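You operate a simulated robot arm through the tools that you are given. There is no shell and no other tool.

Carry out the task below with a simulated two-armed robot. There is one attempt and no reset: what you move stays moved.

## Task
Put the small copper ring on the top of table seven away on the press six ledge. Put the grease pump on the top of table seven away on the middle shelf of the oil rack. Take the glove on the top of table seven and put it away on the top of table six. Put the blue pad on the top of the small cabinet. Put the tall roll from the lane corner of table seven on the yellow cart deck. Fetch the clear jar with the smallest volume on its label from the top of table seven and set it in the yellow tray. The order is free. Set down upright: tall roll.
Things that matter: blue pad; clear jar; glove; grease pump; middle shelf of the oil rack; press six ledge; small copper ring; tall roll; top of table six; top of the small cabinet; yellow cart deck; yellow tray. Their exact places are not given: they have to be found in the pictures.

It is judged by the outcome, as a careful person would: the job done as asked, and still so three seconds after it is handed in. It fails if anything else is knocked over, pushed out of place, dropped, spilled or broken.

## Robot
Two 6-joint arms with two-finger grippers on one trunk, on a base that drives. Base frame: it is fixed to the floor where the robot stands at the start and does not move with it; the origin is under the middle of the robot, x ahead of it, y to its left, z up; the surface under the hand at the start is at about z = 860. Readings come in mm, degrees, newtons and seconds.
The left shoulder is at the start at [70, 176, 1174], the right one opposite. With the tool pointing down near the work surface each hand reaches from about 460 to 800 mm from the robot's upright axis, wherever it stands, measured 20 degrees to its own side. Places, roughly: blue pad (6x4x4 cm) [1900, -100, 900]; clear jar [2000, 250, 1000]; glove (19x9x2 cm) [1400, -500, 900]; grease pump [1000, -500, 1000]; middle shelf of the oil rack [-7500, 1300, 700]; press six ledge (16x19 cm) [-1520, 1580, 1040]; small copper ring [500, -250, 750]; tall roll [2000, 0, 1000]; top of table six [-2000, -100, 900]; top of the small cabinet (17x30 cm) [1240, 0, 1040]; yellow cart deck [3300, -4600, 200]; yellow tray [2000, -500, 750]. Payload 2.45 kg a hand.
The TCP of each hand is the grasp point between the finger pads, 26 mm short of the fingertips. In the tool frame z runs along the fingers and y along their closing line. The gripper opens to 96 mm. The gripper's body begins 69 mm behind the TCP.
Orientation is that of the tool frame in the base frame, as a unit quaternion [x, y, z, w]. With the fingers straight down and closing along the base's y, the tool's x points along the base's -x, its y along +y and its z along -z.

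## Interface
- The arms move only by the tool jog_arm. It takes "left_plan", "right_plan" or both (then of equal length, played together; a hand with none holds still); each is text: rows parted by semicolons, each of 7 numbers parted by spaces: the shift along the tool's x, y, z in units of 30 mm (1.0 is 30 mm), then the turn, a rotation vector about the tool's x, y, z in units of 6 degrees (1.0 is 6 degrees), then the finger opening in mm, from 0 to 96. In form: dx dy dz wx wy wz gripper; .... A call has 1 to 20 rows; each row shifts and turns the commanded pose from where the row before left it, along the tool's axes as they then stand. A call with a number of a shift or a turn outside -1 to 1 is refused whole. Rows are played at 5 a second. More than 50 mm and 8.6 degrees between two rows, or a gripper value outside its range, and nothing of the call is played. A pose out of reach is approached as far as the arm can. The call stops where the force on the tool passes 40 N (or 10 N more than at its start, if that is more) or the arm is blocked; 0.2 s more then pass. Each finger halts on what it meets, pressing with about 45 N; the grip force reading is that of the motor and also rises with nothing between the fingers. The clock runs only during rows and for 0.2 s after the last one: add rows that do not move to give the fingers time. It gives the time, the measured TCP pose, the force on the tool (base axes), the opening and the grip force at its end, in the units of the frame above (readings bear some noise), with the torque about the TCP (base axes, N m) and any sound that the robot's microphone picked up, and new pictures: "pictures" is both (left out), scene, wrist or none (wrist: the cameras of the hands that moved).
- Cameras (640 x 400 px; columns grow to the right, rows downward): "scene" is now at [127.9, -17.2, 1478.5]; the picture's right is [-0.22, -0.98, 0.00], its down [-0.69, 0.16, -0.70] and it looks along [0.69, -0.15, -0.71] (base axes); focal length 276 px, centre (320, 200). "left" rides on the left gripper at [82, -3, -98] in its tool frame; the picture's right is [0.04, 1.00, 0.00], its down [-0.73, 0.03, -0.68] and it looks along [-0.68, 0.03, 0.73] (tool axes); focal length 256 px, centre (320, 200). "right" rides on the right gripper at [82, 3, -98] in its tool frame; the picture's right is [-0.04, 1.00, 0.00], its down [-0.73, -0.03, -0.68] and it looks along [-0.68, -0.03, 0.73] (tool axes); focal length 256 px, centre (320, 200).
- raise_lower(by): slides the trunk up (or, below 0, down) by that many mm; the arms and the scene camera ride with it, the base frame stays. It gives what a move gives, with no picture.
- roll_base(legs): drives the robot by 1 to 6 legs, each [ahead, left, turn to the left] in mm, mm and degrees, along the robot's own axes; the way and the turn of a leg run together, so that a leg with both is an arc; at most 1500 mm and 180 degrees a leg. The arms and the cameras ride along, it lands a little off, and it stops where it bumps. It gives what a move gives, and a new picture of the scene camera.
- pan_tilt(pan, tilt): turns the head with the scene camera to pan (to the left, within 86 degrees either way) and tilt (down, from -29 to 69), counted from straight ahead of the robot. It gives what a move gives, and a new picture of the scene camera.
- locate(camera, pixels): for up to 12 pixels [column, row] of the newest picture of that camera ("zoom" is the newest enlarged one), the place [x, y, z] in the base frame of the surface seen there, good to about 3 mm. No time passes.
- inspect(camera, box): a new picture of the part [left, top, right, bottom] of that camera's present view, enlarged. No time passes.
- sign_off(): hands the job in; it is judged then, once.

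Open the grippers and draw the arms clear of the work before you hand the job in, unless the task says otherwise.

The tools are called after ">>>" as a command line: name --argument value ..., lists and objects as JSON in quotes. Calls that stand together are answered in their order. jog_arm: Moves the arms, as the interface text tells. Its arguments: {"type":"object","properties":{"left_plan":{"type":"string"},"right_plan":{"type":"string"},"pictures":{"type":"string","enum":["both","scene","wrist","none"]}},"required":[]} The other tools are called the same way: raise_lower (by) slides the trunk up or down; roll_base (legs) drives the base; pan_tilt (pan, tilt) turns the head that bears the scene camera; locate (camera, pixels) gives the place of the surface under pixels of a picture; inspect (camera, box) takes an enlarged picture of a part of a camera's view; sign_off () hands the job in.

At the start:

```text
clock: 0.0
left_eef_pos: [629.6, 136.2, 1163.0]
left_ee_rot: [0.0, 1.0, -0.002, 0.0]
left_wrist_force: [-0.1, -0.3, 0.1]
left_moment: [-0.03, 0.0, 0.02]
left_gripper_width: 95.8
left_grip_force: 0.0
right_eef_pos: [418.5, -336.1, 1128.6]
right_ee_rot: [0.0, 1.0, 0.001, 0.0]
right_wrist_force: [0.2, 0.0, 0.2]
right_moment: [0.03, -0.04, -0.01]
right_gripper_width: 95.9
right_grip_force: 0.1
trunk travel left (down, up): [-659.0, 181.0]
robot x, y, heading: [1.5, 0.2, -0.0]
head pan, tilt: [-12.7, 45.3]
```

scene: 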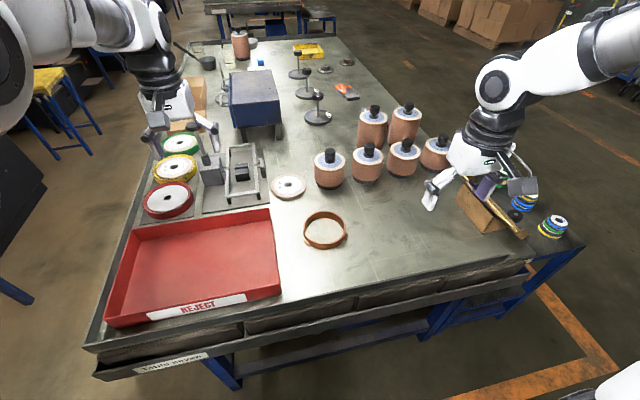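
right: 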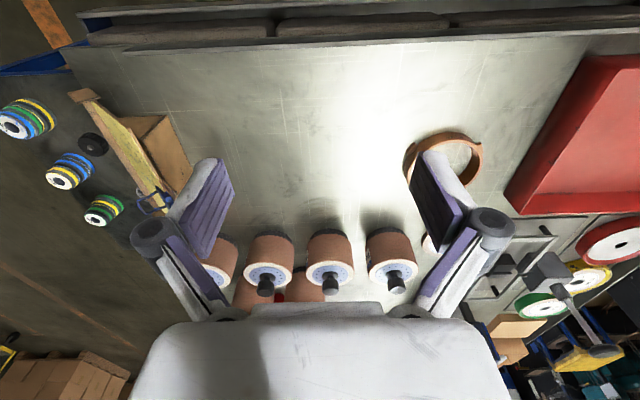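
left: 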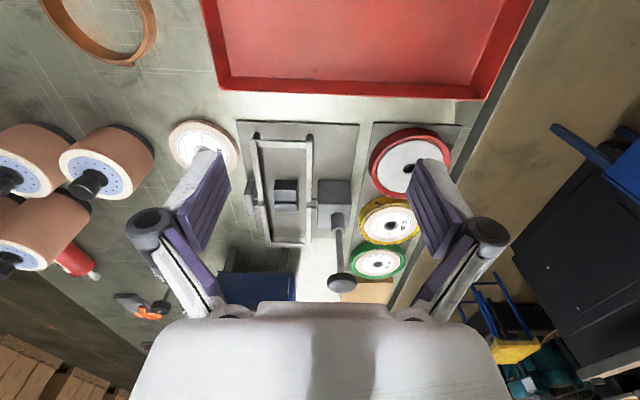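

The scene picture shows table seven with the REJECT tray, copper ring(s) around (325,230), copper rolls, blue cabinet at (255,105) and a yellow tray at (308,50). I enlarge the parts of the view to identify the objects.

>>> inspect --camera "scene" --box '[170, 0, 380, 130]'

>>> inspect --camera "scene" --box '[260, 90, 460, 260]'

>>> inspect --camera "scene" --box '[420, 120, 600, 260]'

>>> inspect --camera "scene" --box '[110, 110, 330, 250]'

```text
3.05 times, centred on (275, 65) of scene
```

zoom: 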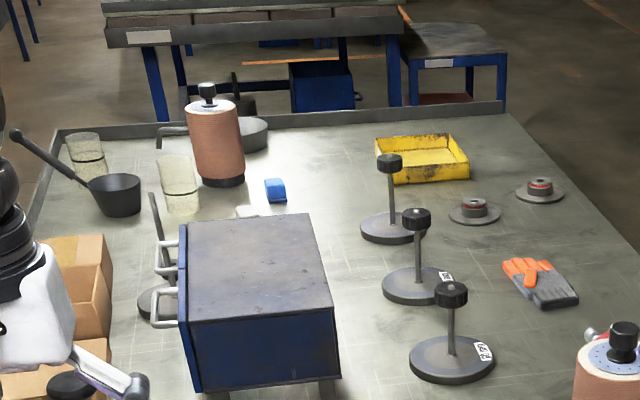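

```text
2.35 times, centred on (360, 175) of scene
```

zoom: 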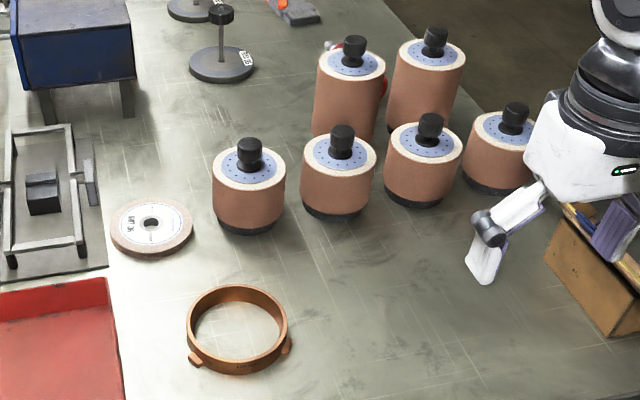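

```text
2.86 times, centred on (510, 190) of scene
```

zoom: 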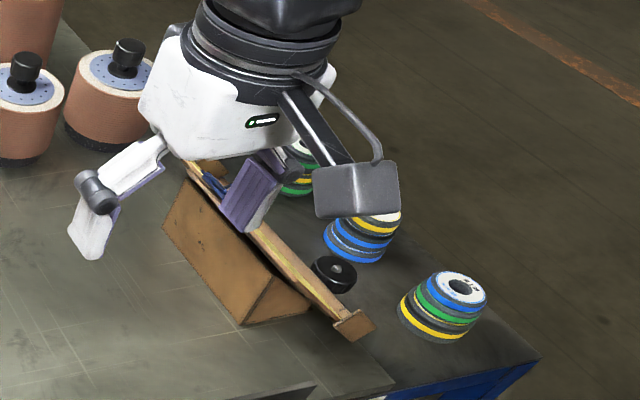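

```text
2.86 times, centred on (220, 180) of scene
```

zoom: 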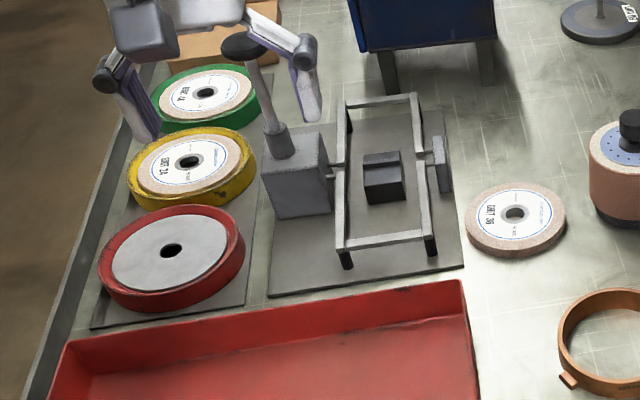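

I locate the main objects on table seven in the scene picture: ring (325,230), rolls, cabinet top (250,90), glove (347,90), yellow tray (308,50), blue pad (260,63), jars.

>>> locate --camera "scene" --pixels '[[325, 248], [325, 215], [290, 186], [330, 158], [368, 152], [372, 112], [405, 108], [404, 147], [438, 143], [240, 33], [250, 85], [347, 90]]'

>>> locate --camera "scene" --pixels '[[308, 52], [261, 63], [212, 55], [234, 61], [320, 120], [380, 230], [200, 290], [335, 45], [96, 345], [540, 262], [205, 48], [350, 62]]'

```text
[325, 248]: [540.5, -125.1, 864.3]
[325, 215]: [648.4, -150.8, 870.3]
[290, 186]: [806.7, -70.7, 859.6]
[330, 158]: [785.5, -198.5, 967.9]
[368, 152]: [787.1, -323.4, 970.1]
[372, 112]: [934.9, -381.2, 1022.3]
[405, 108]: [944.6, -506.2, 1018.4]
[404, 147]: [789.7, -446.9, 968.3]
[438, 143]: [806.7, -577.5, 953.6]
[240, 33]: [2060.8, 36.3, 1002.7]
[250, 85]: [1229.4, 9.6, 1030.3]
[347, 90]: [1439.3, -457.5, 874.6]
```

```text
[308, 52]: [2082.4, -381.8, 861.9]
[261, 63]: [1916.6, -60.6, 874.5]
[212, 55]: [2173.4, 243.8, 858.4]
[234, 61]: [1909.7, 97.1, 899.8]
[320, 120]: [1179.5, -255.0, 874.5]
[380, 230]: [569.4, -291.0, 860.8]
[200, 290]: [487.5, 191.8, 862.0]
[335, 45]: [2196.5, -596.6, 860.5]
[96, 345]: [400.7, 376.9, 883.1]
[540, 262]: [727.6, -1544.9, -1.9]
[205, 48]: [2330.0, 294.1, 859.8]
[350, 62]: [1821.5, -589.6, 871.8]
```

Table top is at z≈860, with the tall roll near (2060,36) and the jars near (1910,97)/(2170,240). I now look around the hall with the head to find the other places.

>>> pan_tilt --pan 0 --tilt 15

>>> pan_tilt --pan -60 --tilt 15

>>> pan_tilt --pan 60 --tilt 15

```text
clock: 0.9
left_eef_pos: [630.1, 135.8, 1163.5]
left_ee_rot: [0.0, 1.0, -0.001, 0.0]
left_wrist_force: [0.7, 0.6, 0.1]
left_moment: [0.01, -0.02, -0.03]
left_gripper_width: 96.0
left_grip_force: 0.1
right_eef_pos: [419.4, -333.8, 1128.7]
right_ee_rot: [0.0, 1.0, 0.001, 0.0]
right_wrist_force: [-0.7, 0.3, 0.1]
right_moment: [-0.07, -0.01, -0.02]
right_gripper_width: 96.2
right_grip_force: 0.2
trunk travel left (down, up): [-659.0, 181.0]
robot x, y, heading: [-0.7, 0.7, -0.0]
head pan, tilt: [0.0, 15.0]
```

scene: 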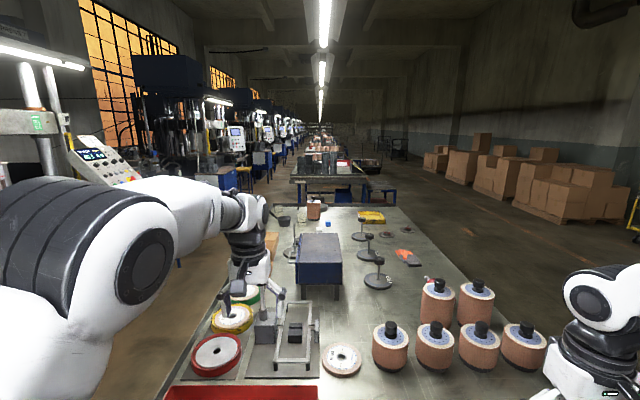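

```text
clock: 2.2
left_eef_pos: [630.2, 136.7, 1163.9]
left_ee_rot: [0.0, 1.0, -0.001, 0.0]
left_wrist_force: [-0.1, 0.4, -0.4]
left_moment: [0.01, 0.02, 0.0]
left_gripper_width: 96.0
left_grip_force: 0.0
right_eef_pos: [419.5, -335.9, 1128.0]
right_ee_rot: [0.0, 1.0, 0.0, 0.0]
right_wrist_force: [0.7, -0.1, 0.4]
right_moment: [0.02, 0.0, 0.0]
right_gripper_width: 95.8
right_grip_force: 0.0
trunk travel left (down, up): [-659.0, 181.0]
robot x, y, heading: [-1.9, 1.2, -0.1]
head pan, tilt: [-60.0, 15.0]
```

scene: 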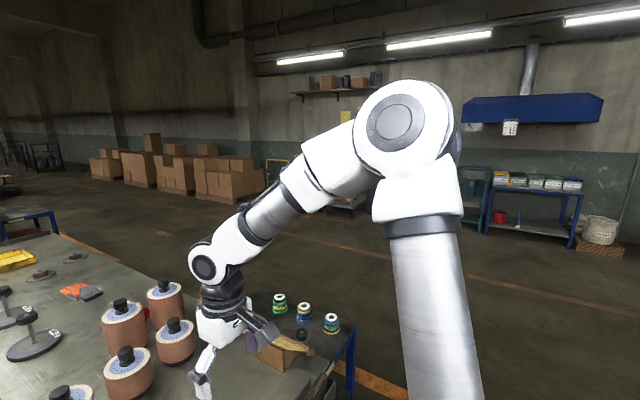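

```text
clock: 4.2
left_eef_pos: [630.9, 135.7, 1164.7]
left_ee_rot: [0.0, 1.0, -0.002, 0.0]
left_wrist_force: [0.4, 0.4, -0.1]
left_moment: [0.0, 0.02, -0.03]
left_gripper_width: 96.2
left_grip_force: 0.1
right_eef_pos: [420.7, -334.3, 1129.0]
right_ee_rot: [0.001, 1.0, 0.001, 0.0]
right_wrist_force: [0.1, 0.5, -0.2]
right_moment: [0.0, 0.02, 0.01]
right_gripper_width: 96.2
right_grip_force: 0.2
trunk travel left (down, up): [-659.0, 181.0]
robot x, y, heading: [-1.6, -3.7, -0.0]
head pan, tilt: [60.0, 15.0]
```

scene: 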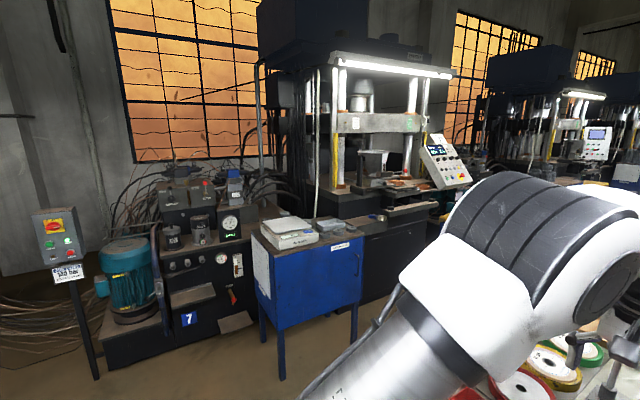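

Press seven, with a blue cabinet, stands on the left. I measure distances to obstacles on this side for driving.

>>> locate --camera "scene" --pixels '[[300, 275], [345, 255], [284, 378], [362, 300], [410, 210], [60, 245], [185, 318], [340, 240], [160, 375], [430, 160]]'

>>> pan_tilt --pan 86 --tilt 25

>>> pan_tilt --pan -86 --tilt 25

```text
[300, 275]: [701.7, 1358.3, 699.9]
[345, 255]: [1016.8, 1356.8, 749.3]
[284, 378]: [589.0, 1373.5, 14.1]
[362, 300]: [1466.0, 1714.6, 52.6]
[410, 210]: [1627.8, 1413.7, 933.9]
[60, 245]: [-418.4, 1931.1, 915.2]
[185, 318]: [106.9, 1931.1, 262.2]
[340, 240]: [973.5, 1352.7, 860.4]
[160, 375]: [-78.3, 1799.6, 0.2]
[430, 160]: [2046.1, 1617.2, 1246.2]
```

```text
clock: 5.2
left_eef_pos: [628.9, 135.6, 1162.5]
left_ee_rot: [0.0, 1.0, -0.001, 0.0]
left_wrist_force: [0.3, 0.5, -0.1]
left_moment: [-0.03, -0.01, -0.02]
left_gripper_width: 96.2
left_grip_force: 0.0
right_eef_pos: [419.2, -335.0, 1129.1]
right_ee_rot: [0.0, 1.0, 0.0, 0.001]
right_wrist_force: [0.0, 0.0, 0.5]
right_moment: [0.04, 0.03, -0.01]
right_gripper_width: 96.1
right_grip_force: 0.0
trunk travel left (down, up): [-659.0, 181.0]
robot x, y, heading: [-2.2, -2.1, -0.1]
head pan, tilt: [85.9, 25.0]
```

scene: 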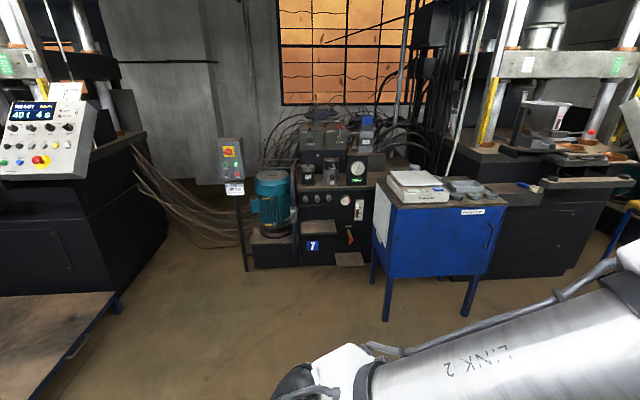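

```text
clock: 7.8
left_eef_pos: [630.0, 136.7, 1164.2]
left_ee_rot: [0.0, 1.0, -0.001, -0.001]
left_wrist_force: [0.5, -0.1, 0.3]
left_moment: [0.0, 0.01, 0.01]
left_gripper_width: 96.1
left_grip_force: 0.0
right_eef_pos: [419.3, -335.0, 1128.1]
right_ee_rot: [0.0, 1.0, 0.0, -0.001]
right_wrist_force: [-0.6, 0.3, 0.7]
right_moment: [-0.01, 0.0, 0.04]
right_gripper_width: 95.8
right_grip_force: 0.1
trunk travel left (down, up): [-659.0, 181.0]
robot x, y, heading: [1.2, 1.4, 0.1]
head pan, tilt: [-85.9, 25.0]
```

scene: 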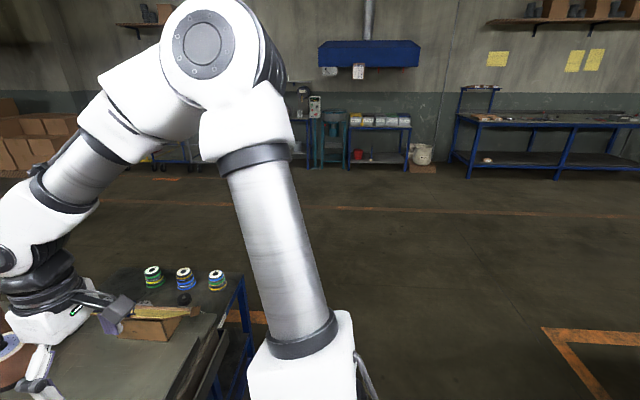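

The left aisle is about 970 mm wide (blue cabinet front at y≈1355, table edge y≈380). I look straight ahead again with a moderate tilt to measure the far end and the table's right edge.

>>> pan_tilt --pan -15 --tilt 25

```text
clock: 9.2
left_eef_pos: [630.7, 135.1, 1163.6]
left_ee_rot: [0.0, 1.0, -0.001, 0.001]
left_wrist_force: [0.6, 0.2, 0.1]
left_moment: [0.02, 0.0, 0.01]
left_gripper_width: 95.9
left_grip_force: 0.0
right_eef_pos: [418.7, -336.1, 1128.9]
right_ee_rot: [0.0, 1.0, 0.0, 0.001]
right_wrist_force: [-0.3, 0.2, 0.2]
right_moment: [0.02, -0.01, -0.01]
right_gripper_width: 96.0
right_grip_force: 0.0
trunk travel left (down, up): [-659.0, 181.0]
robot x, y, heading: [-0.7, -1.2, -0.0]
head pan, tilt: [-15.0, 25.0]
```

scene: 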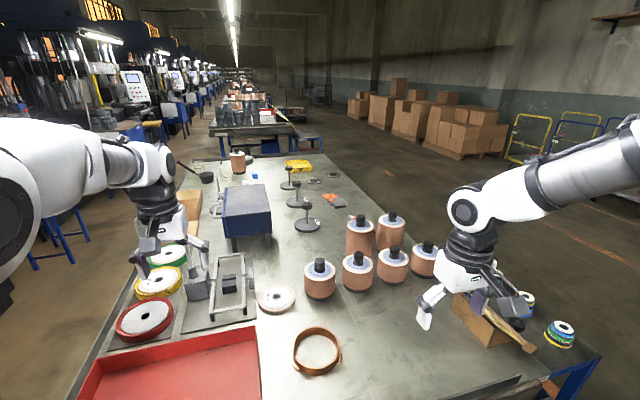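

>>> inspect --camera "scene" --box '[130, 60, 390, 220]'

>>> locate --camera "scene" --pixels '[[323, 154], [350, 190], [410, 230], [480, 300], [245, 135], [300, 140], [215, 160], [50, 250], [560, 375], [520, 390], [395, 205], [285, 165]]'

```text
2.46 times, centred on (260, 140) of scene
```

zoom: 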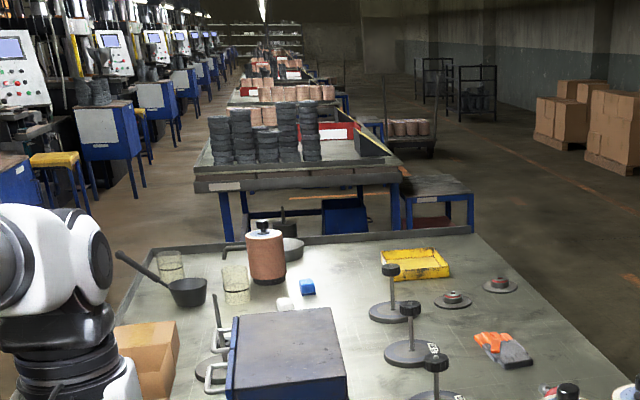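

```text
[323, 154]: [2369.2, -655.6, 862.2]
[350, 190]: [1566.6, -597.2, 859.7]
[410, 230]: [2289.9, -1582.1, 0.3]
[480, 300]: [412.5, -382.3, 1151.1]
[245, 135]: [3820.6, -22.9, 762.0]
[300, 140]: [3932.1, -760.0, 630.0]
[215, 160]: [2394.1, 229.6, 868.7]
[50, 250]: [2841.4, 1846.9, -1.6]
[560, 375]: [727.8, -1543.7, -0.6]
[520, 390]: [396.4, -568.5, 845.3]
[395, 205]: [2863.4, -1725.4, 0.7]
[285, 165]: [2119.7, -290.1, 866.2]
```

The far table stands at x≈3820, so there is a gap of about 1.4 m beyond table seven. I now look closer at the copper ring near the robot.

>>> pan_tilt --pan -14 --tilt 58

>>> inspect --camera "scene" --box '[240, 60, 440, 185]'

```text
clock: 10.2
left_eef_pos: [630.2, 135.1, 1163.6]
left_ee_rot: [0.0, 1.0, -0.001, 0.0]
left_wrist_force: [0.8, 0.0, 0.1]
left_moment: [-0.01, -0.01, -0.05]
left_gripper_width: 96.0
left_grip_force: 0.0
right_eef_pos: [420.0, -334.3, 1129.0]
right_ee_rot: [0.0, 1.0, -0.001, 0.0]
right_wrist_force: [1.1, 0.8, 0.0]
right_moment: [0.02, 0.03, -0.01]
right_gripper_width: 96.3
right_grip_force: 0.1
trunk travel left (down, up): [-659.0, 181.0]
robot x, y, heading: [-0.2, 4.2, 0.2]
head pan, tilt: [-14.0, 58.0]
```

scene: 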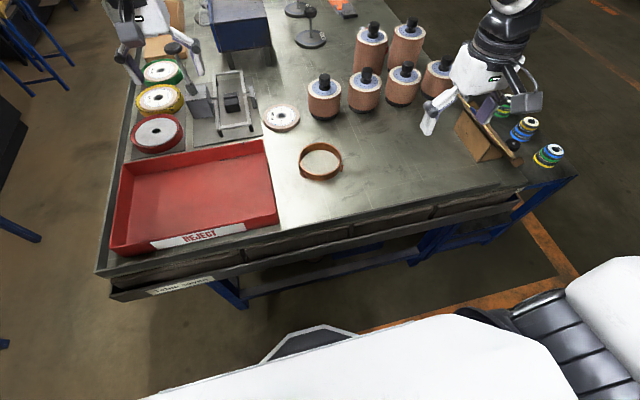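

```text
3.20 times, centred on (340, 122) of scene
```

zoom: 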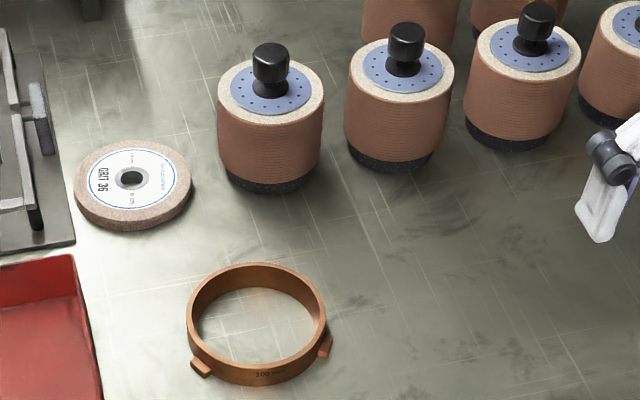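

The ring shows at (320,160) with two lugs on its near side. I locate its rim points and the robot's base edge.

>>> locate --camera "zoom" --pixels '[[257, 266], [205, 295], [192, 315], [258, 362], [322, 320], [323, 350], [202, 367], [255, 315], [257, 272], [310, 285], [270, 358], [258, 383]]'

>>> inspect --camera "scene" --box '[280, 130, 360, 190]'

>>> locate --camera "scene" --pixels '[[310, 335], [275, 355], [350, 330], [240, 300], [540, 190], [560, 175], [575, 180]]'

```text
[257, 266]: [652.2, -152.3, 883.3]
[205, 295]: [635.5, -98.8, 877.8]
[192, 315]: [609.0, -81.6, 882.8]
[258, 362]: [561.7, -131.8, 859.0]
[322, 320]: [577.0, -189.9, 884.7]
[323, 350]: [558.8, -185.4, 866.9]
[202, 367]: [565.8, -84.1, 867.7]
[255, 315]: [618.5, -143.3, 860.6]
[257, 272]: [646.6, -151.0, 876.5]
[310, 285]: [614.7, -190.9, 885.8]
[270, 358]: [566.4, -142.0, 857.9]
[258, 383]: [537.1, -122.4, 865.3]
```

```text
6.67 times, centred on (320, 160) of scene
```

zoom: 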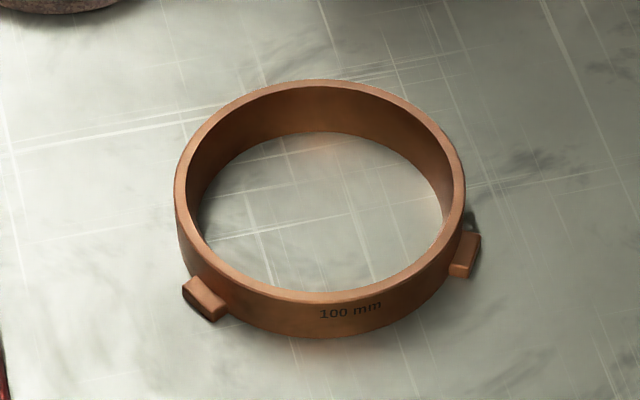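

```text
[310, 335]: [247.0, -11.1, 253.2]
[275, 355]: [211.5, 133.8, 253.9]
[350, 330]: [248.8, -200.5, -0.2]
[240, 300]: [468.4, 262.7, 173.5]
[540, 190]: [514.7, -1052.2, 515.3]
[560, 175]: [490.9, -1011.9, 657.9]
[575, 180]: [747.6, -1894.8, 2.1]
```

The ring is marked 100 mm, centred about (597,-137), 118 mm across and 25 mm high. Before choosing a grip I turn the robot to the left to look at press six and table six behind.

>>> roll_base --legs '[[0, 0, 130]]'

>>> pan_tilt --pan 0 --tilt 20

```text
clock: 15.9
left_eef_pos: [-505.0, 401.6, 1163.1]
left_ee_rot: [0.904, -0.428, 0.0, -0.001]
left_wrist_force: [0.0, 0.1, -0.6]
left_moment: [0.0, 0.01, -0.02]
left_gripper_width: 96.0
left_grip_force: 0.1
right_eef_pos: [-5.8, 537.6, 1129.0]
right_ee_rot: [0.903, -0.429, -0.001, 0.0]
right_wrist_force: [-0.1, -0.5, -0.2]
right_moment: [0.02, -0.03, -0.03]
right_gripper_width: 95.9
right_grip_force: 0.1
trunk travel left (down, up): [-659.0, 181.0]
robot x, y, heading: [0.2, -0.1, 129.2]
head pan, tilt: [-14.0, 58.0]
```

scene: 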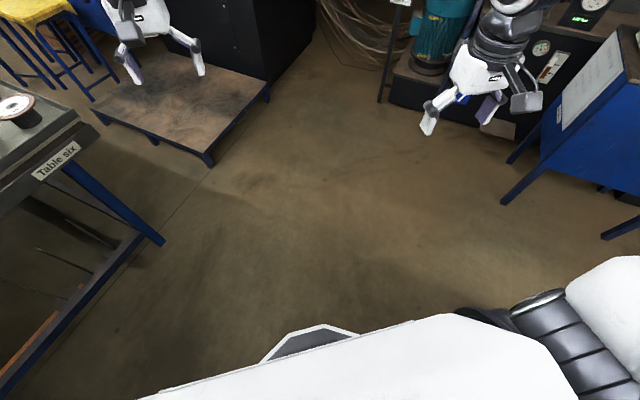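

```text
clock: 17.0
left_eef_pos: [-504.1, 401.9, 1163.2]
left_ee_rot: [0.903, -0.429, 0.001, -0.001]
left_wrist_force: [-0.4, 0.6, -0.3]
left_moment: [0.0, -0.02, 0.04]
left_gripper_width: 96.1
left_grip_force: 0.2
right_eef_pos: [-5.9, 537.4, 1128.6]
right_ee_rot: [0.904, -0.428, 0.001, 0.0]
right_wrist_force: [0.4, -0.1, 0.7]
right_moment: [0.0, 0.01, 0.0]
right_gripper_width: 95.9
right_grip_force: 0.0
trunk travel left (down, up): [-659.0, 181.0]
robot x, y, heading: [-3.2, 4.7, 129.4]
head pan, tilt: [0.0, 20.0]
```

scene: 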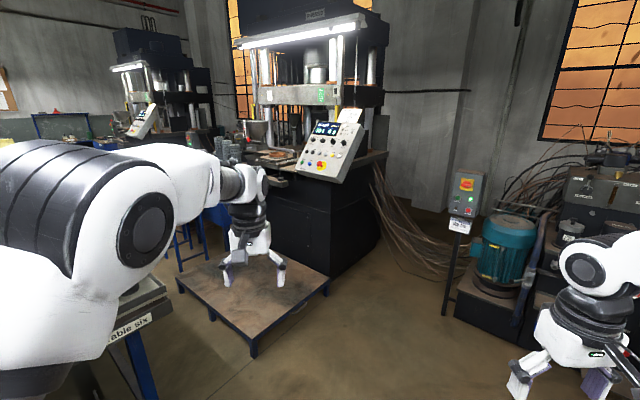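

Table six (label at (128,332)) and press six at (320,100) with a low platform in front appear. I enlarge the press six area to find the ledge.

>>> inspect --camera "scene" --box '[200, 80, 420, 240]'

>>> locate --camera "scene" --pixels '[[290, 155], [278, 180], [270, 160], [325, 140], [320, 270], [255, 352], [180, 280], [145, 300], [320, 170], [240, 340], [260, 180], [350, 150]]'

```text
2.50 times, centred on (310, 160) of scene
```

zoom: 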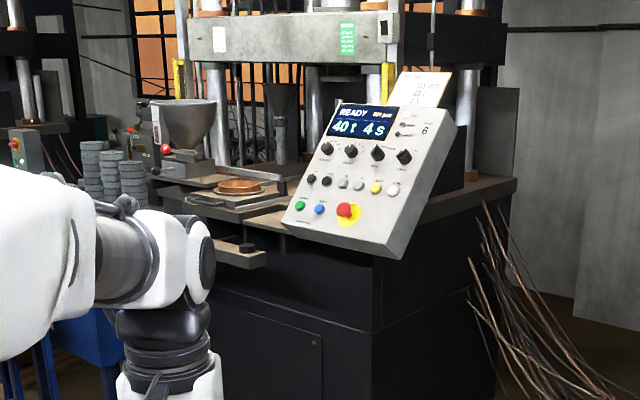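

```text
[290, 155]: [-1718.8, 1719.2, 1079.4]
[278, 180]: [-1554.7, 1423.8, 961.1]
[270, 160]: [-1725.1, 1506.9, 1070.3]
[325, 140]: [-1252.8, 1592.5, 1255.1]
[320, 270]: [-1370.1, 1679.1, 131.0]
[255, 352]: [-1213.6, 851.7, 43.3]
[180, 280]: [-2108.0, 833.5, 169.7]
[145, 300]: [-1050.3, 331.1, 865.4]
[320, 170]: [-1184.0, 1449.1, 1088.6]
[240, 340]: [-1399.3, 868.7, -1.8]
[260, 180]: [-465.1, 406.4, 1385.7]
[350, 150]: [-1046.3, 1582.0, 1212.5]
```

The press six bed and control panel are visible; the ledge lies around (-1520,1580). I drive 450 mm toward it to get a better look.

>>> roll_base --legs '[[450, 0, 0]]'

>>> pan_tilt --pan 8 --tilt 25

>>> inspect --camera "scene" --box '[220, 80, 420, 240]'

```text
clock: 19.7
left_eef_pos: [-775.5, 761.8, 1163.8]
left_ee_rot: [0.899, -0.438, -0.001, -0.001]
left_wrist_force: [-0.7, 1.3, 0.2]
left_moment: [-0.04, 0.02, 0.01]
left_gripper_width: 96.0
left_grip_force: 0.1
right_eef_pos: [-275.3, 886.5, 1129.2]
right_ee_rot: [0.899, -0.438, 0.001, 0.0]
right_wrist_force: [0.0, -0.9, -0.4]
right_moment: [0.02, 0.0, -0.02]
right_gripper_width: 96.1
right_grip_force: 0.0
trunk travel left (down, up): [-659.0, 181.0]
robot x, y, heading: [-285.1, 348.7, 128.4]
head pan, tilt: [0.0, 20.0]
```

scene: 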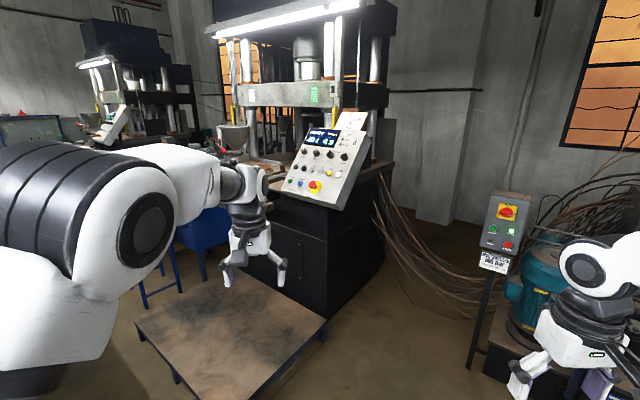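

```text
clock: 20.4
left_eef_pos: [-775.9, 762.0, 1163.5]
left_ee_rot: [0.899, -0.438, 0.001, -0.002]
left_wrist_force: [-0.1, 0.7, 0.6]
left_moment: [-0.01, -0.03, 0.0]
left_gripper_width: 95.9
left_grip_force: 0.1
right_eef_pos: [-276.5, 887.2, 1128.0]
right_ee_rot: [0.899, -0.438, 0.0, 0.0]
right_wrist_force: [-0.8, -0.3, 0.1]
right_moment: [-0.03, -0.01, 0.02]
right_gripper_width: 95.8
right_grip_force: 0.0
trunk travel left (down, up): [-659.0, 181.0]
robot x, y, heading: [-280.5, 350.5, 128.2]
head pan, tilt: [8.0, 25.0]
```

scene: 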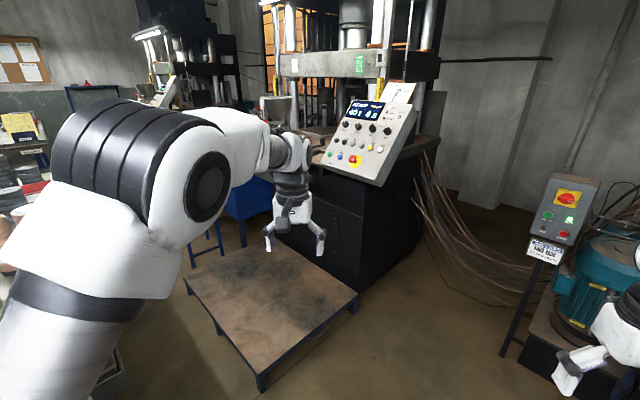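

```text
2.50 times, centred on (320, 160) of scene
```

zoom: 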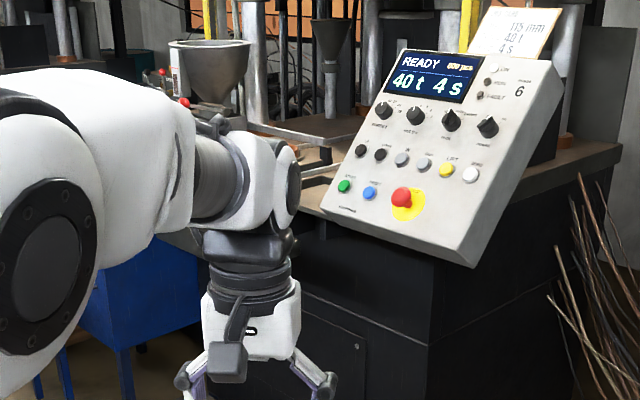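

I measure the platform corners and the panel in this view.

>>> locate --camera "scene" --pixels '[[258, 373], [356, 294], [187, 280], [270, 250], [375, 185], [325, 165], [300, 245], [340, 260], [430, 145], [245, 215], [150, 230]]'

```text
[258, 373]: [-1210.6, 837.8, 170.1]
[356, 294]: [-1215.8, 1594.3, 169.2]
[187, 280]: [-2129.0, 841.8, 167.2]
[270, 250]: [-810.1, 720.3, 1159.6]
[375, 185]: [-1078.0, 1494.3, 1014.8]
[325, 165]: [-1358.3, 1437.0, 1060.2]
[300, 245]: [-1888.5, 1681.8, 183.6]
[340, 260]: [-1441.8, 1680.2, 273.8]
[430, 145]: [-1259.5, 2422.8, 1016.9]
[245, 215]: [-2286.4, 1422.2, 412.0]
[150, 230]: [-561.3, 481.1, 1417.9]
```

The platform occupies x -2130..-1213, y 838..1600 and the control panel x -1358..-1050, so I'll approach from the east side. I tuck the right hand inward so that it stays clear of the panel.

>>> jog_arm --right_plan "0 1 -0.5 0 0 0 96; 0 1 -0.5 0 0 0 96; 0 1 -0.5 0 0 0 96; 0 1 -0.5 0 0 0 96; 0 0.5 -0.5 0 0 0 96; 0 0 -0.5 0 0 0 96" --pictures "scene"

>>> roll_base --legs '[[700, -50, 0]]'

```text
clock: 21.8
left_eef_pos: [-776.5, 762.6, 1162.3]
left_ee_rot: [0.899, -0.437, 0.0, -0.001]
left_wrist_force: [-0.6, 0.8, -1.0]
left_moment: [-0.02, -0.02, -0.02]
left_gripper_width: 96.0
left_grip_force: 0.0
right_eef_pos: [-402.2, 830.0, 1200.3]
right_ee_rot: [0.899, -0.438, 0.002, 0.001]
right_wrist_force: [0.3, -0.1, -0.8]
right_moment: [0.0, -0.03, -0.01]
right_gripper_width: 96.1
right_grip_force: 0.1
right hand out of reach, approached as far as the arm can: row 1, 2, 3, 4, 5, 6
trunk travel left (down, up): [-659.0, 181.0]
robot x, y, heading: [-280.1, 350.1, 128.0]
head pan, tilt: [8.0, 25.0]
```

scene: 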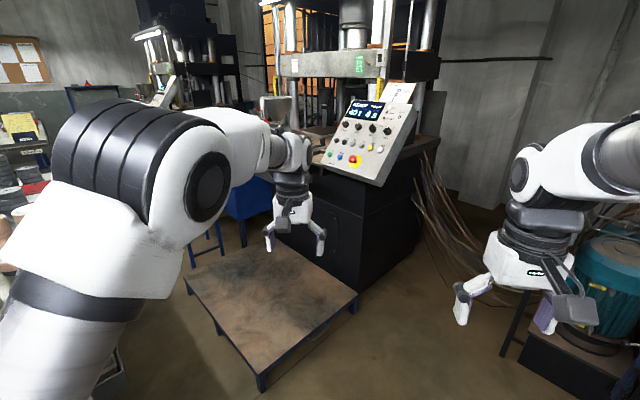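

```text
clock: 25.6
left_eef_pos: [-1161.6, 1356.6, 1164.0]
left_ee_rot: [0.896, -0.444, -0.001, -0.001]
left_wrist_force: [-0.5, 0.2, -0.1]
left_moment: [0.0, 0.02, 0.01]
left_gripper_width: 96.2
left_grip_force: 0.2
right_eef_pos: [-787.6, 1418.8, 1201.3]
right_ee_rot: [0.896, -0.443, 0.001, 0.001]
right_wrist_force: [0.7, -0.2, 0.1]
right_moment: [-0.01, 0.04, -0.02]
right_gripper_width: 95.9
right_grip_force: 0.1
trunk travel left (down, up): [-659.0, 181.0]
robot x, y, heading: [-668.9, 935.8, 127.4]
head pan, tilt: [8.0, 25.0]
```

scene: 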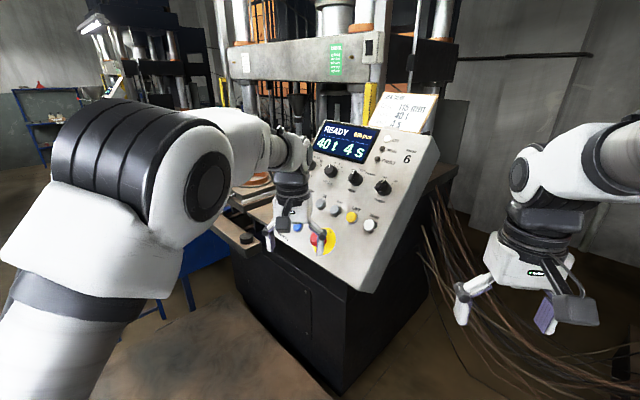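

The left hand is close to the panel and hides the ledge. I move it to the left and lower, then look over it at the ledge area.

>>> jog_arm --left_plan "0 1 0 0 0 0 96; 0 1 0.5 0 0 0 96; 0 1 1 0 0 0 96; 0 1 1 0 0 0 96; 0 1 1 0 0 0 96; 0 1 1 0 0 0 96; 0 0 1 0 0 0 96; 0 0 1 0 0 0 96" --pictures "none"

>>> pan_tilt --pan 14 --tilt 22

```text
clock: 27.4
left_eef_pos: [-1306.5, 1247.5, 969.6]
left_ee_rot: [0.896, -0.443, 0.001, 0.0]
left_wrist_force: [0.4, 0.6, 0.7]
left_moment: [-0.02, -0.03, 0.04]
left_gripper_width: 96.1
left_grip_force: 0.1
right_eef_pos: [-789.3, 1418.6, 1200.8]
right_ee_rot: [0.896, -0.443, 0.001, 0.001]
right_wrist_force: [-0.1, 0.3, -0.2]
right_moment: [-0.01, -0.01, -0.02]
right_gripper_width: 96.2
right_grip_force: 0.1
trunk travel left (down, up): [-659.0, 181.0]
robot x, y, heading: [-670.3, 936.7, 127.5]
head pan, tilt: [8.0, 25.0]
```

```text
clock: 28.1
left_eef_pos: [-1304.5, 1247.9, 971.0]
left_ee_rot: [0.896, -0.444, 0.001, 0.0]
left_wrist_force: [-0.3, 0.3, 0.3]
left_moment: [-0.04, 0.0, -0.03]
left_gripper_width: 95.9
left_grip_force: 0.0
right_eef_pos: [-788.1, 1417.6, 1200.2]
right_ee_rot: [0.897, -0.443, 0.002, 0.001]
right_wrist_force: [-0.4, -0.9, 0.1]
right_moment: [0.02, -0.02, -0.04]
right_gripper_width: 96.0
right_grip_force: 0.1
trunk travel left (down, up): [-659.0, 181.0]
robot x, y, heading: [-676.9, 938.6, 127.5]
head pan, tilt: [14.0, 22.0]
```

scene: 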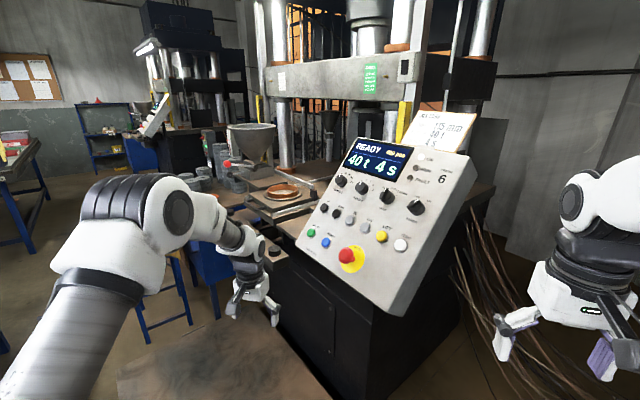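

The ledge area left of the panel shows at (285,220). I enlarge it and take measurements.

>>> inspect --camera "scene" --box '[200, 140, 360, 260]'

>>> locate --camera "scene" --pixels '[[283, 222], [270, 215], [295, 232], [265, 235], [285, 260], [275, 250], [300, 215], [255, 205], [285, 190], [310, 190], [245, 225], [290, 240]]'

```text
3.33 times, centred on (280, 200) of scene
```

zoom: 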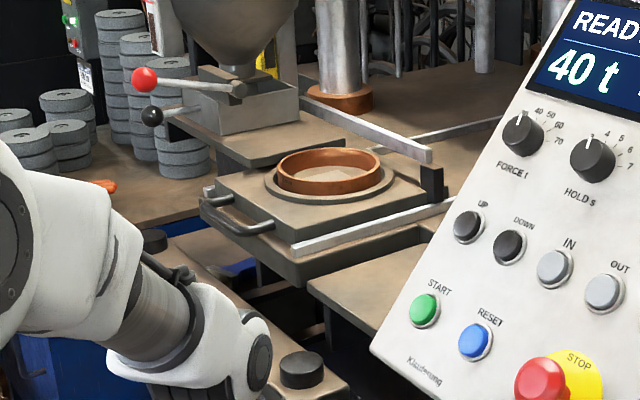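

```text
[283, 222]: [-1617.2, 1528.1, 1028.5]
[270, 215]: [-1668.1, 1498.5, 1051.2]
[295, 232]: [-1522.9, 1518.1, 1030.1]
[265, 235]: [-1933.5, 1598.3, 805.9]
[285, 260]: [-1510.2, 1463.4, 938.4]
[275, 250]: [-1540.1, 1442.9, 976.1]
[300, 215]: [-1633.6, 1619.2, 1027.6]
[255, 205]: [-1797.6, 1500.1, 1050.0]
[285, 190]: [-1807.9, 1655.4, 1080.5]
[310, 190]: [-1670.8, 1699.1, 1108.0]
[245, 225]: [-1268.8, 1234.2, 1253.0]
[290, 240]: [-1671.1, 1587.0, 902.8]
```

The ledge is the brown flat surface at zoom (365,290) between the mould tray and the panel. I locate its corners.

>>> locate --camera "zoom" --pixels '[[310, 281], [320, 288], [378, 330], [375, 350], [365, 280], [405, 255], [425, 262], [400, 310], [345, 270], [425, 245], [440, 235], [345, 308]]'

```text
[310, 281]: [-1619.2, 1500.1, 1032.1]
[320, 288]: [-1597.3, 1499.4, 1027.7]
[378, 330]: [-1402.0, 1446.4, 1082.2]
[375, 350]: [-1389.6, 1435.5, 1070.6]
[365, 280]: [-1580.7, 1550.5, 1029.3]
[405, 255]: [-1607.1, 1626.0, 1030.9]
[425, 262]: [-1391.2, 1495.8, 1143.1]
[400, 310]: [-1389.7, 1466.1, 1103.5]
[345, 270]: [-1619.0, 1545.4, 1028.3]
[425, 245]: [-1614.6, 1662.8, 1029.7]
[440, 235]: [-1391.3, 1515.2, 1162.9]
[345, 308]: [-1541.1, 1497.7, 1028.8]
```

Ledge surface is at z≈1029, x -1620..-1425, y from 1498. I now raise the left hand back, reposition the right one, and drive back to the ring at table seven.

>>> jog_arm --left_plan "0 0 -1 0 0 0 96; 0 0 -1 0 0 0 96; 0 0 -1 0 0 0 96; 0 -0.5 -1 0 0 0 96; 0 -0.5 -1 0 0 0 96; 0 -0.5 -1 0 0 0 96; 0 -0.5 -0.5 0 0 0 96; 0 -0.5 0 0 0 0 96" --right_plan "0 -1 0 0 0 0 96; 0 -1 0 0 0 0 96; 0 -1 0 0 0 0 96; 0 -1 0 0 0 0 96; 0 -1 0 0 0 0 96; 0.5 -0.5 0 0 0 0 96; 0.5 0 0 0 0 0 96; 0 0 0 0 0 0 96" --pictures "none"

>>> roll_base --legs '[[-1157, 35, 0], [0, 0, -127.5]]'

>>> pan_tilt --pan -8 --tilt 50

```text
clock: 29.9
left_eef_pos: [-1245.2, 1291.8, 1161.4]
left_ee_rot: [0.896, -0.445, 0.0, -0.002]
left_wrist_force: [0.2, -0.2, 0.5]
left_moment: [-0.01, 0.04, -0.01]
left_gripper_width: 95.8
left_grip_force: 0.1
right_eef_pos: [-655.6, 1517.0, 1187.4]
right_ee_rot: [0.897, -0.443, 0.002, 0.002]
right_wrist_force: [-0.1, -0.9, -0.2]
right_moment: [-0.01, 0.0, 0.03]
right_gripper_width: 96.0
right_grip_force: 0.0
right hand out of reach, approached as far as the arm can: row 5, 6, 7
trunk travel left (down, up): [-659.0, 181.0]
robot x, y, heading: [-670.8, 935.4, 127.7]
head pan, tilt: [14.0, 22.0]
```

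```text
clock: 41.0
left_eef_pos: [631.5, 251.7, 1161.9]
left_ee_rot: [0.004, 1.0, -0.001, -0.001]
left_wrist_force: [-0.5, 0.0, 0.3]
left_moment: [-0.03, 0.0, 0.0]
left_gripper_width: 96.1
left_grip_force: 0.1
right_eef_pos: [451.4, -352.7, 1187.8]
right_ee_rot: [0.003, 1.0, 0.0, -0.002]
right_wrist_force: [0.0, -0.2, 0.6]
right_moment: [0.01, 0.01, 0.0]
right_gripper_width: 95.9
right_grip_force: 0.0
trunk travel left (down, up): [-659.0, 181.0]
robot x, y, heading: [3.7, 13.5, -0.5]
head pan, tilt: [14.0, 22.0]
```

scene: 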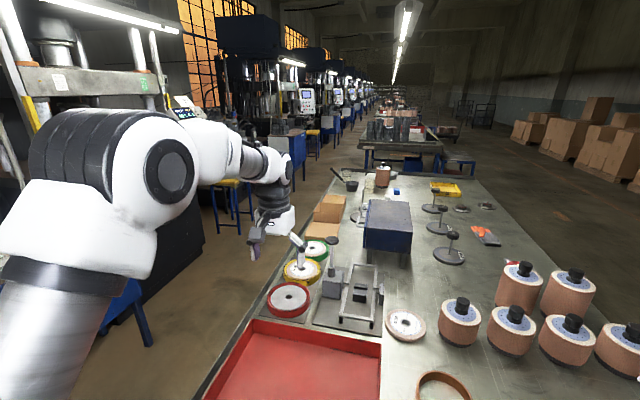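

```text
clock: 42.0
left_eef_pos: [633.3, 250.9, 1161.5]
left_ee_rot: [0.005, 1.0, 0.0, 0.0]
left_wrist_force: [-0.3, -0.2, -0.2]
left_moment: [-0.02, 0.01, -0.01]
left_gripper_width: 96.2
left_grip_force: 0.1
right_eef_pos: [450.4, -352.2, 1187.5]
right_ee_rot: [0.004, 1.0, -0.001, -0.003]
right_wrist_force: [-0.4, 0.9, -0.4]
right_moment: [0.01, -0.03, 0.03]
right_gripper_width: 96.0
right_grip_force: 0.1
trunk travel left (down, up): [-659.0, 181.0]
robot x, y, heading: [0.7, 13.6, -0.4]
head pan, tilt: [-8.0, 50.0]
```

scene: 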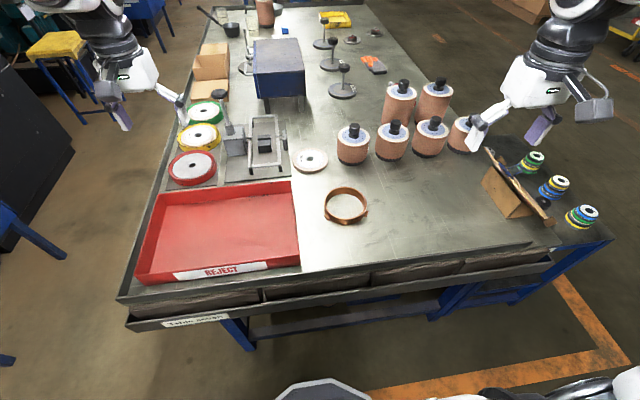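

The ring is at (346,206). I enlarge it to get precise rim points for the grip.

>>> inspect --camera "scene" --box '[306, 170, 386, 230]'

>>> locate --camera "zoom" --pixels '[[330, 140], [160, 250], [490, 275], [340, 320], [180, 170], [450, 180], [188, 360], [488, 352], [330, 240], [200, 310], [265, 145], [165, 210]]'

```text
6.67 times, centred on (346, 200) of scene
```

zoom: 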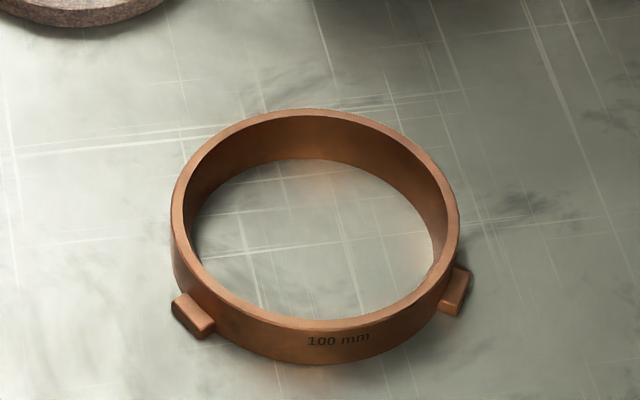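

```text
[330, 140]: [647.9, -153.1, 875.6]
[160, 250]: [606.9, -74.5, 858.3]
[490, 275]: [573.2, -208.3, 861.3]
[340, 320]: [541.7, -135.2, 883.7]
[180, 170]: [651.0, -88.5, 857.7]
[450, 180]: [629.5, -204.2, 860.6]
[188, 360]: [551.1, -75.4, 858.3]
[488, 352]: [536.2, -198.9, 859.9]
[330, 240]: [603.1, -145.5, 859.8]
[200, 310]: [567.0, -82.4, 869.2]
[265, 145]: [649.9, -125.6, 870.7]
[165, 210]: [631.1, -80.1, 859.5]
```

Ring centre ≈(598,-138), radius 58. I move the left hand above its left rim point (598,-84) with a part-closed gripper.

>>> jog_arm --left_plan "0.2 -1 0 0 0 0 60; 0.2 -1 0 0 0 0 60; 0.2 -1 0 0 0 0 60; 0.2 -1 0 0 0 0 60; 0.2 -1 0 0 0 0 60; 0.2 -1 0 0 0 0 60; 0 -1 0.5 0 0 0 60; 0 -1 1 0 0 0 60; 0 -1 1 0 0 0 60; 0 -1 1 0 0 0 60; 0 -1 1 0 0 0 60; 0 0 1 0 0 0 60" --pictures "both"

```text
clock: 44.6
left_eef_pos: [675.9, 14.3, 1014.7]
left_ee_rot: [0.005, 1.0, -0.001, -0.002]
left_wrist_force: [-0.1, 0.1, 0.5]
left_moment: [-0.01, 0.02, 0.0]
left_gripper_width: 59.8
left_grip_force: 0.1
left hand out of reach, approached as far as the arm can: row 7, 8, 9, 10, 11
right_eef_pos: [450.5, -353.3, 1187.8]
right_ee_rot: [0.005, 1.0, 0.0, -0.003]
right_wrist_force: [0.2, 0.3, 0.6]
right_moment: [0.0, 0.0, 0.0]
right_gripper_width: 95.9
right_grip_force: 0.1
trunk travel left (down, up): [-659.0, 181.0]
robot x, y, heading: [-0.3, 15.6, -0.2]
head pan, tilt: [-8.0, 50.0]
```

scene: 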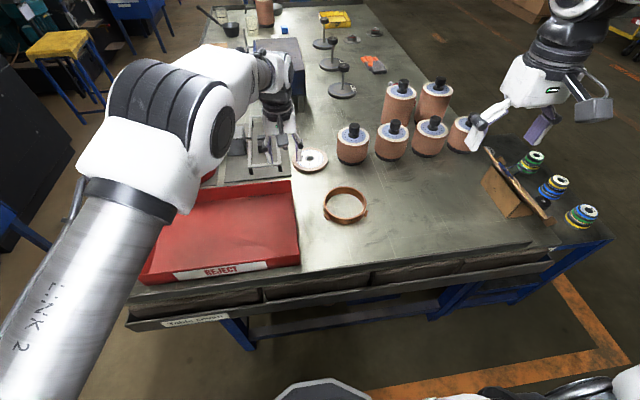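
left: 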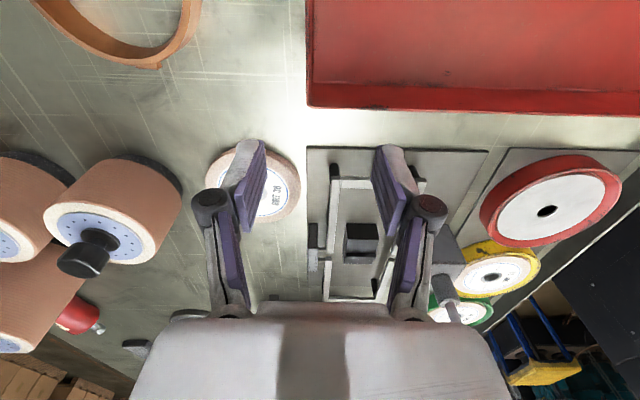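

The left arm cannot reach that far across to the right. I raise it again and turn the robot right by 29° so that the ring lies to the left hand's own side.

>>> jog_arm --left_plan "0 0 -1 0 0 0 60; 0 0 -1 0 0 0 60; 0 0 -1 0 0 0 60; 0 0 -1 0 0 0 60; 0 0.5 -1 0 0 0 60; 0 1 0 0 0 0 60; 0 1 0 0 0 0 60" --pictures "none"

>>> roll_base --legs '[[0, 0, -29]]'

```text
clock: 46.2
left_eef_pos: [676.6, 91.4, 1165.4]
left_ee_rot: [0.005, 1.0, -0.002, 0.0]
left_wrist_force: [0.2, -0.4, -0.5]
left_moment: [-0.04, 0.0, 0.01]
left_gripper_width: 59.8
left_grip_force: 0.1
right_eef_pos: [450.0, -351.1, 1187.9]
right_ee_rot: [0.003, 1.0, 0.001, -0.002]
right_wrist_force: [0.6, -0.3, -0.3]
right_moment: [0.01, 0.01, -0.02]
right_gripper_width: 95.9
right_grip_force: 0.1
trunk travel left (down, up): [-659.0, 181.0]
robot x, y, heading: [1.5, 13.0, -0.5]
head pan, tilt: [-8.0, 50.0]
```

```text
clock: 48.0
left_eef_pos: [632.1, -241.3, 1165.0]
left_ee_rot: [0.25, 0.968, -0.002, 0.0]
left_wrist_force: [-0.2, -0.9, -0.4]
left_moment: [-0.03, 0.04, 0.0]
left_gripper_width: 60.0
left_grip_force: 0.0
right_eef_pos: [221.0, -521.7, 1188.2]
right_ee_rot: [0.25, 0.968, 0.0, -0.002]
right_wrist_force: [1.0, 1.0, -0.1]
right_moment: [0.0, -0.02, -0.01]
right_gripper_width: 96.1
right_grip_force: 0.0
trunk travel left (down, up): [-659.0, 181.0]
robot x, y, heading: [-0.2, 15.4, -28.9]
head pan, tilt: [-8.0, 50.0]
```

scene: 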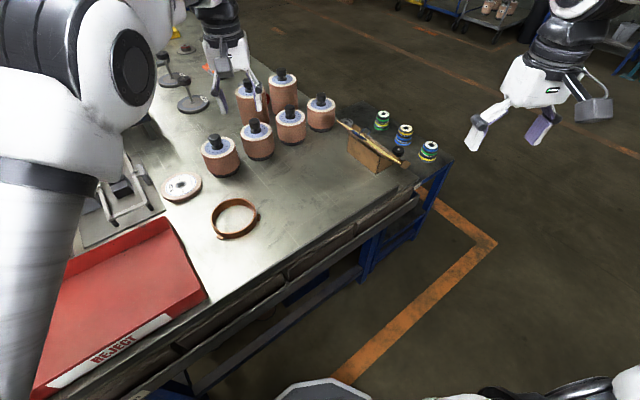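

The hand stands at (632,-241); the target rim point is (624,-90). I shift it over there and descend to about 950 to check.

>>> jog_arm --left_plan "0.6 1 0 0 0 0 60; 0.6 1 0 0 0 0 60; 0.6 1 0 0 0 0 60; 0.6 1 0 0 0 0 60; 0.27 0.27 0.5 0 0 0 60; 0 0 1 0 0 0 60; 0 0 1 0 0 0 60; 0 0 1 0 0 0 60; 0 0 1 0 0 0 60; 0 0 1 0 0 0 60; 0 0 1 0 0 0 60; 0 0 0.5 0 0 0 60" --pictures "both"

```text
clock: 50.6
left_eef_pos: [623.2, -91.1, 953.1]
left_ee_rot: [0.251, 0.968, 0.0, 0.0]
left_wrist_force: [0.3, -0.5, -0.2]
left_moment: [0.04, -0.01, 0.01]
left_gripper_width: 59.8
left_grip_force: 0.1
right_eef_pos: [221.0, -522.4, 1187.1]
right_ee_rot: [0.25, 0.968, 0.0, -0.003]
right_wrist_force: [0.5, 0.0, 0.9]
right_moment: [0.01, 0.0, 0.0]
right_gripper_width: 96.1
right_grip_force: 0.1
trunk travel left (down, up): [-659.0, 181.0]
robot x, y, heading: [4.0, 14.8, -29.2]
head pan, tilt: [-8.0, 50.0]
```

scene: 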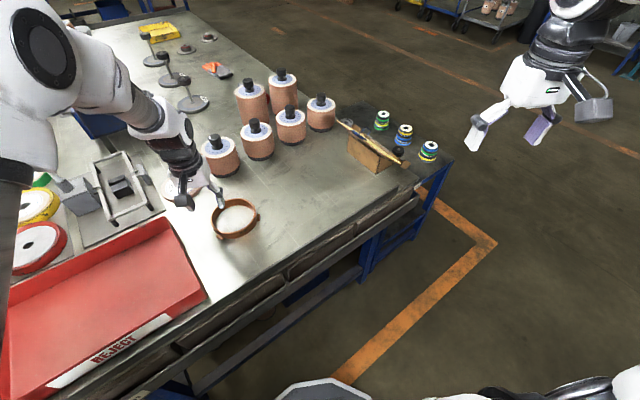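
left: 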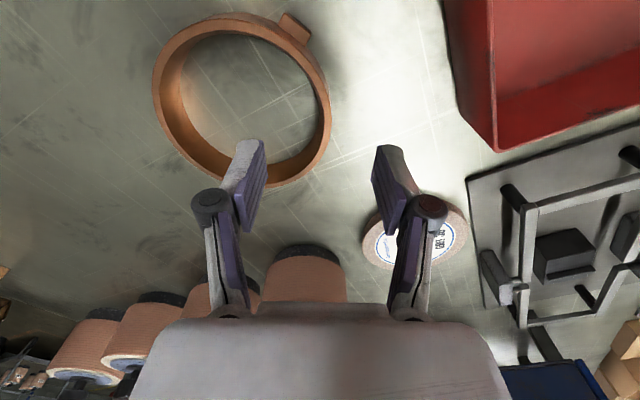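

The rim lies right under the grasp point (324,115) between the fingers. I descend to z≈889 and close.

>>> jog_arm --left_plan "0 0 0.7 0 0 0 60; 0 0 0.7 0 0 0 60; 0 0 0.73 0 0 0 60; 0 0 0 0 0 0 30; 0 0 0 0 0 0 10; 0 0 0 0 0 0 0; 0 0 0 0 0 0 0; 0 0 0 0 0 0 0" --pictures "wrist"

```text
clock: 52.4
left_eef_pos: [622.9, -93.5, 889.8]
left_ee_rot: [0.25, 0.968, -0.002, 0.0]
left_wrist_force: [-1.9, 0.2, -0.3]
left_moment: [-0.07, -0.12, -0.18]
left_gripper_width: 7.8
left_grip_force: 36.1
right_eef_pos: [221.7, -521.8, 1188.0]
right_ee_rot: [0.25, 0.968, 0.001, -0.003]
right_wrist_force: [-0.4, 0.1, 0.7]
right_moment: [0.03, 0.0, 0.0]
right_gripper_width: 96.3
right_grip_force: 0.0
trunk travel left (down, up): [-659.0, 181.0]
robot x, y, heading: [3.4, 16.9, -29.1]
head pan, tilt: [-8.0, 50.0]
```

left: 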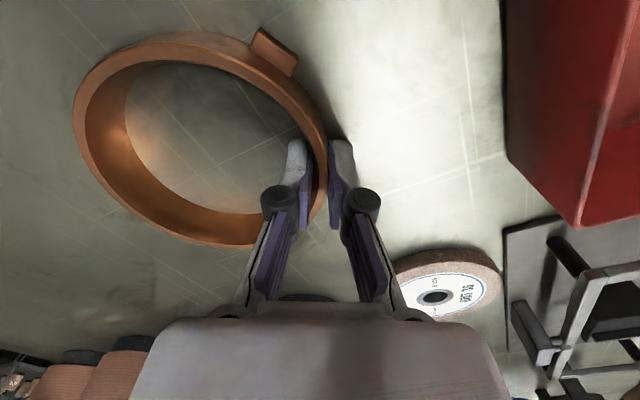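

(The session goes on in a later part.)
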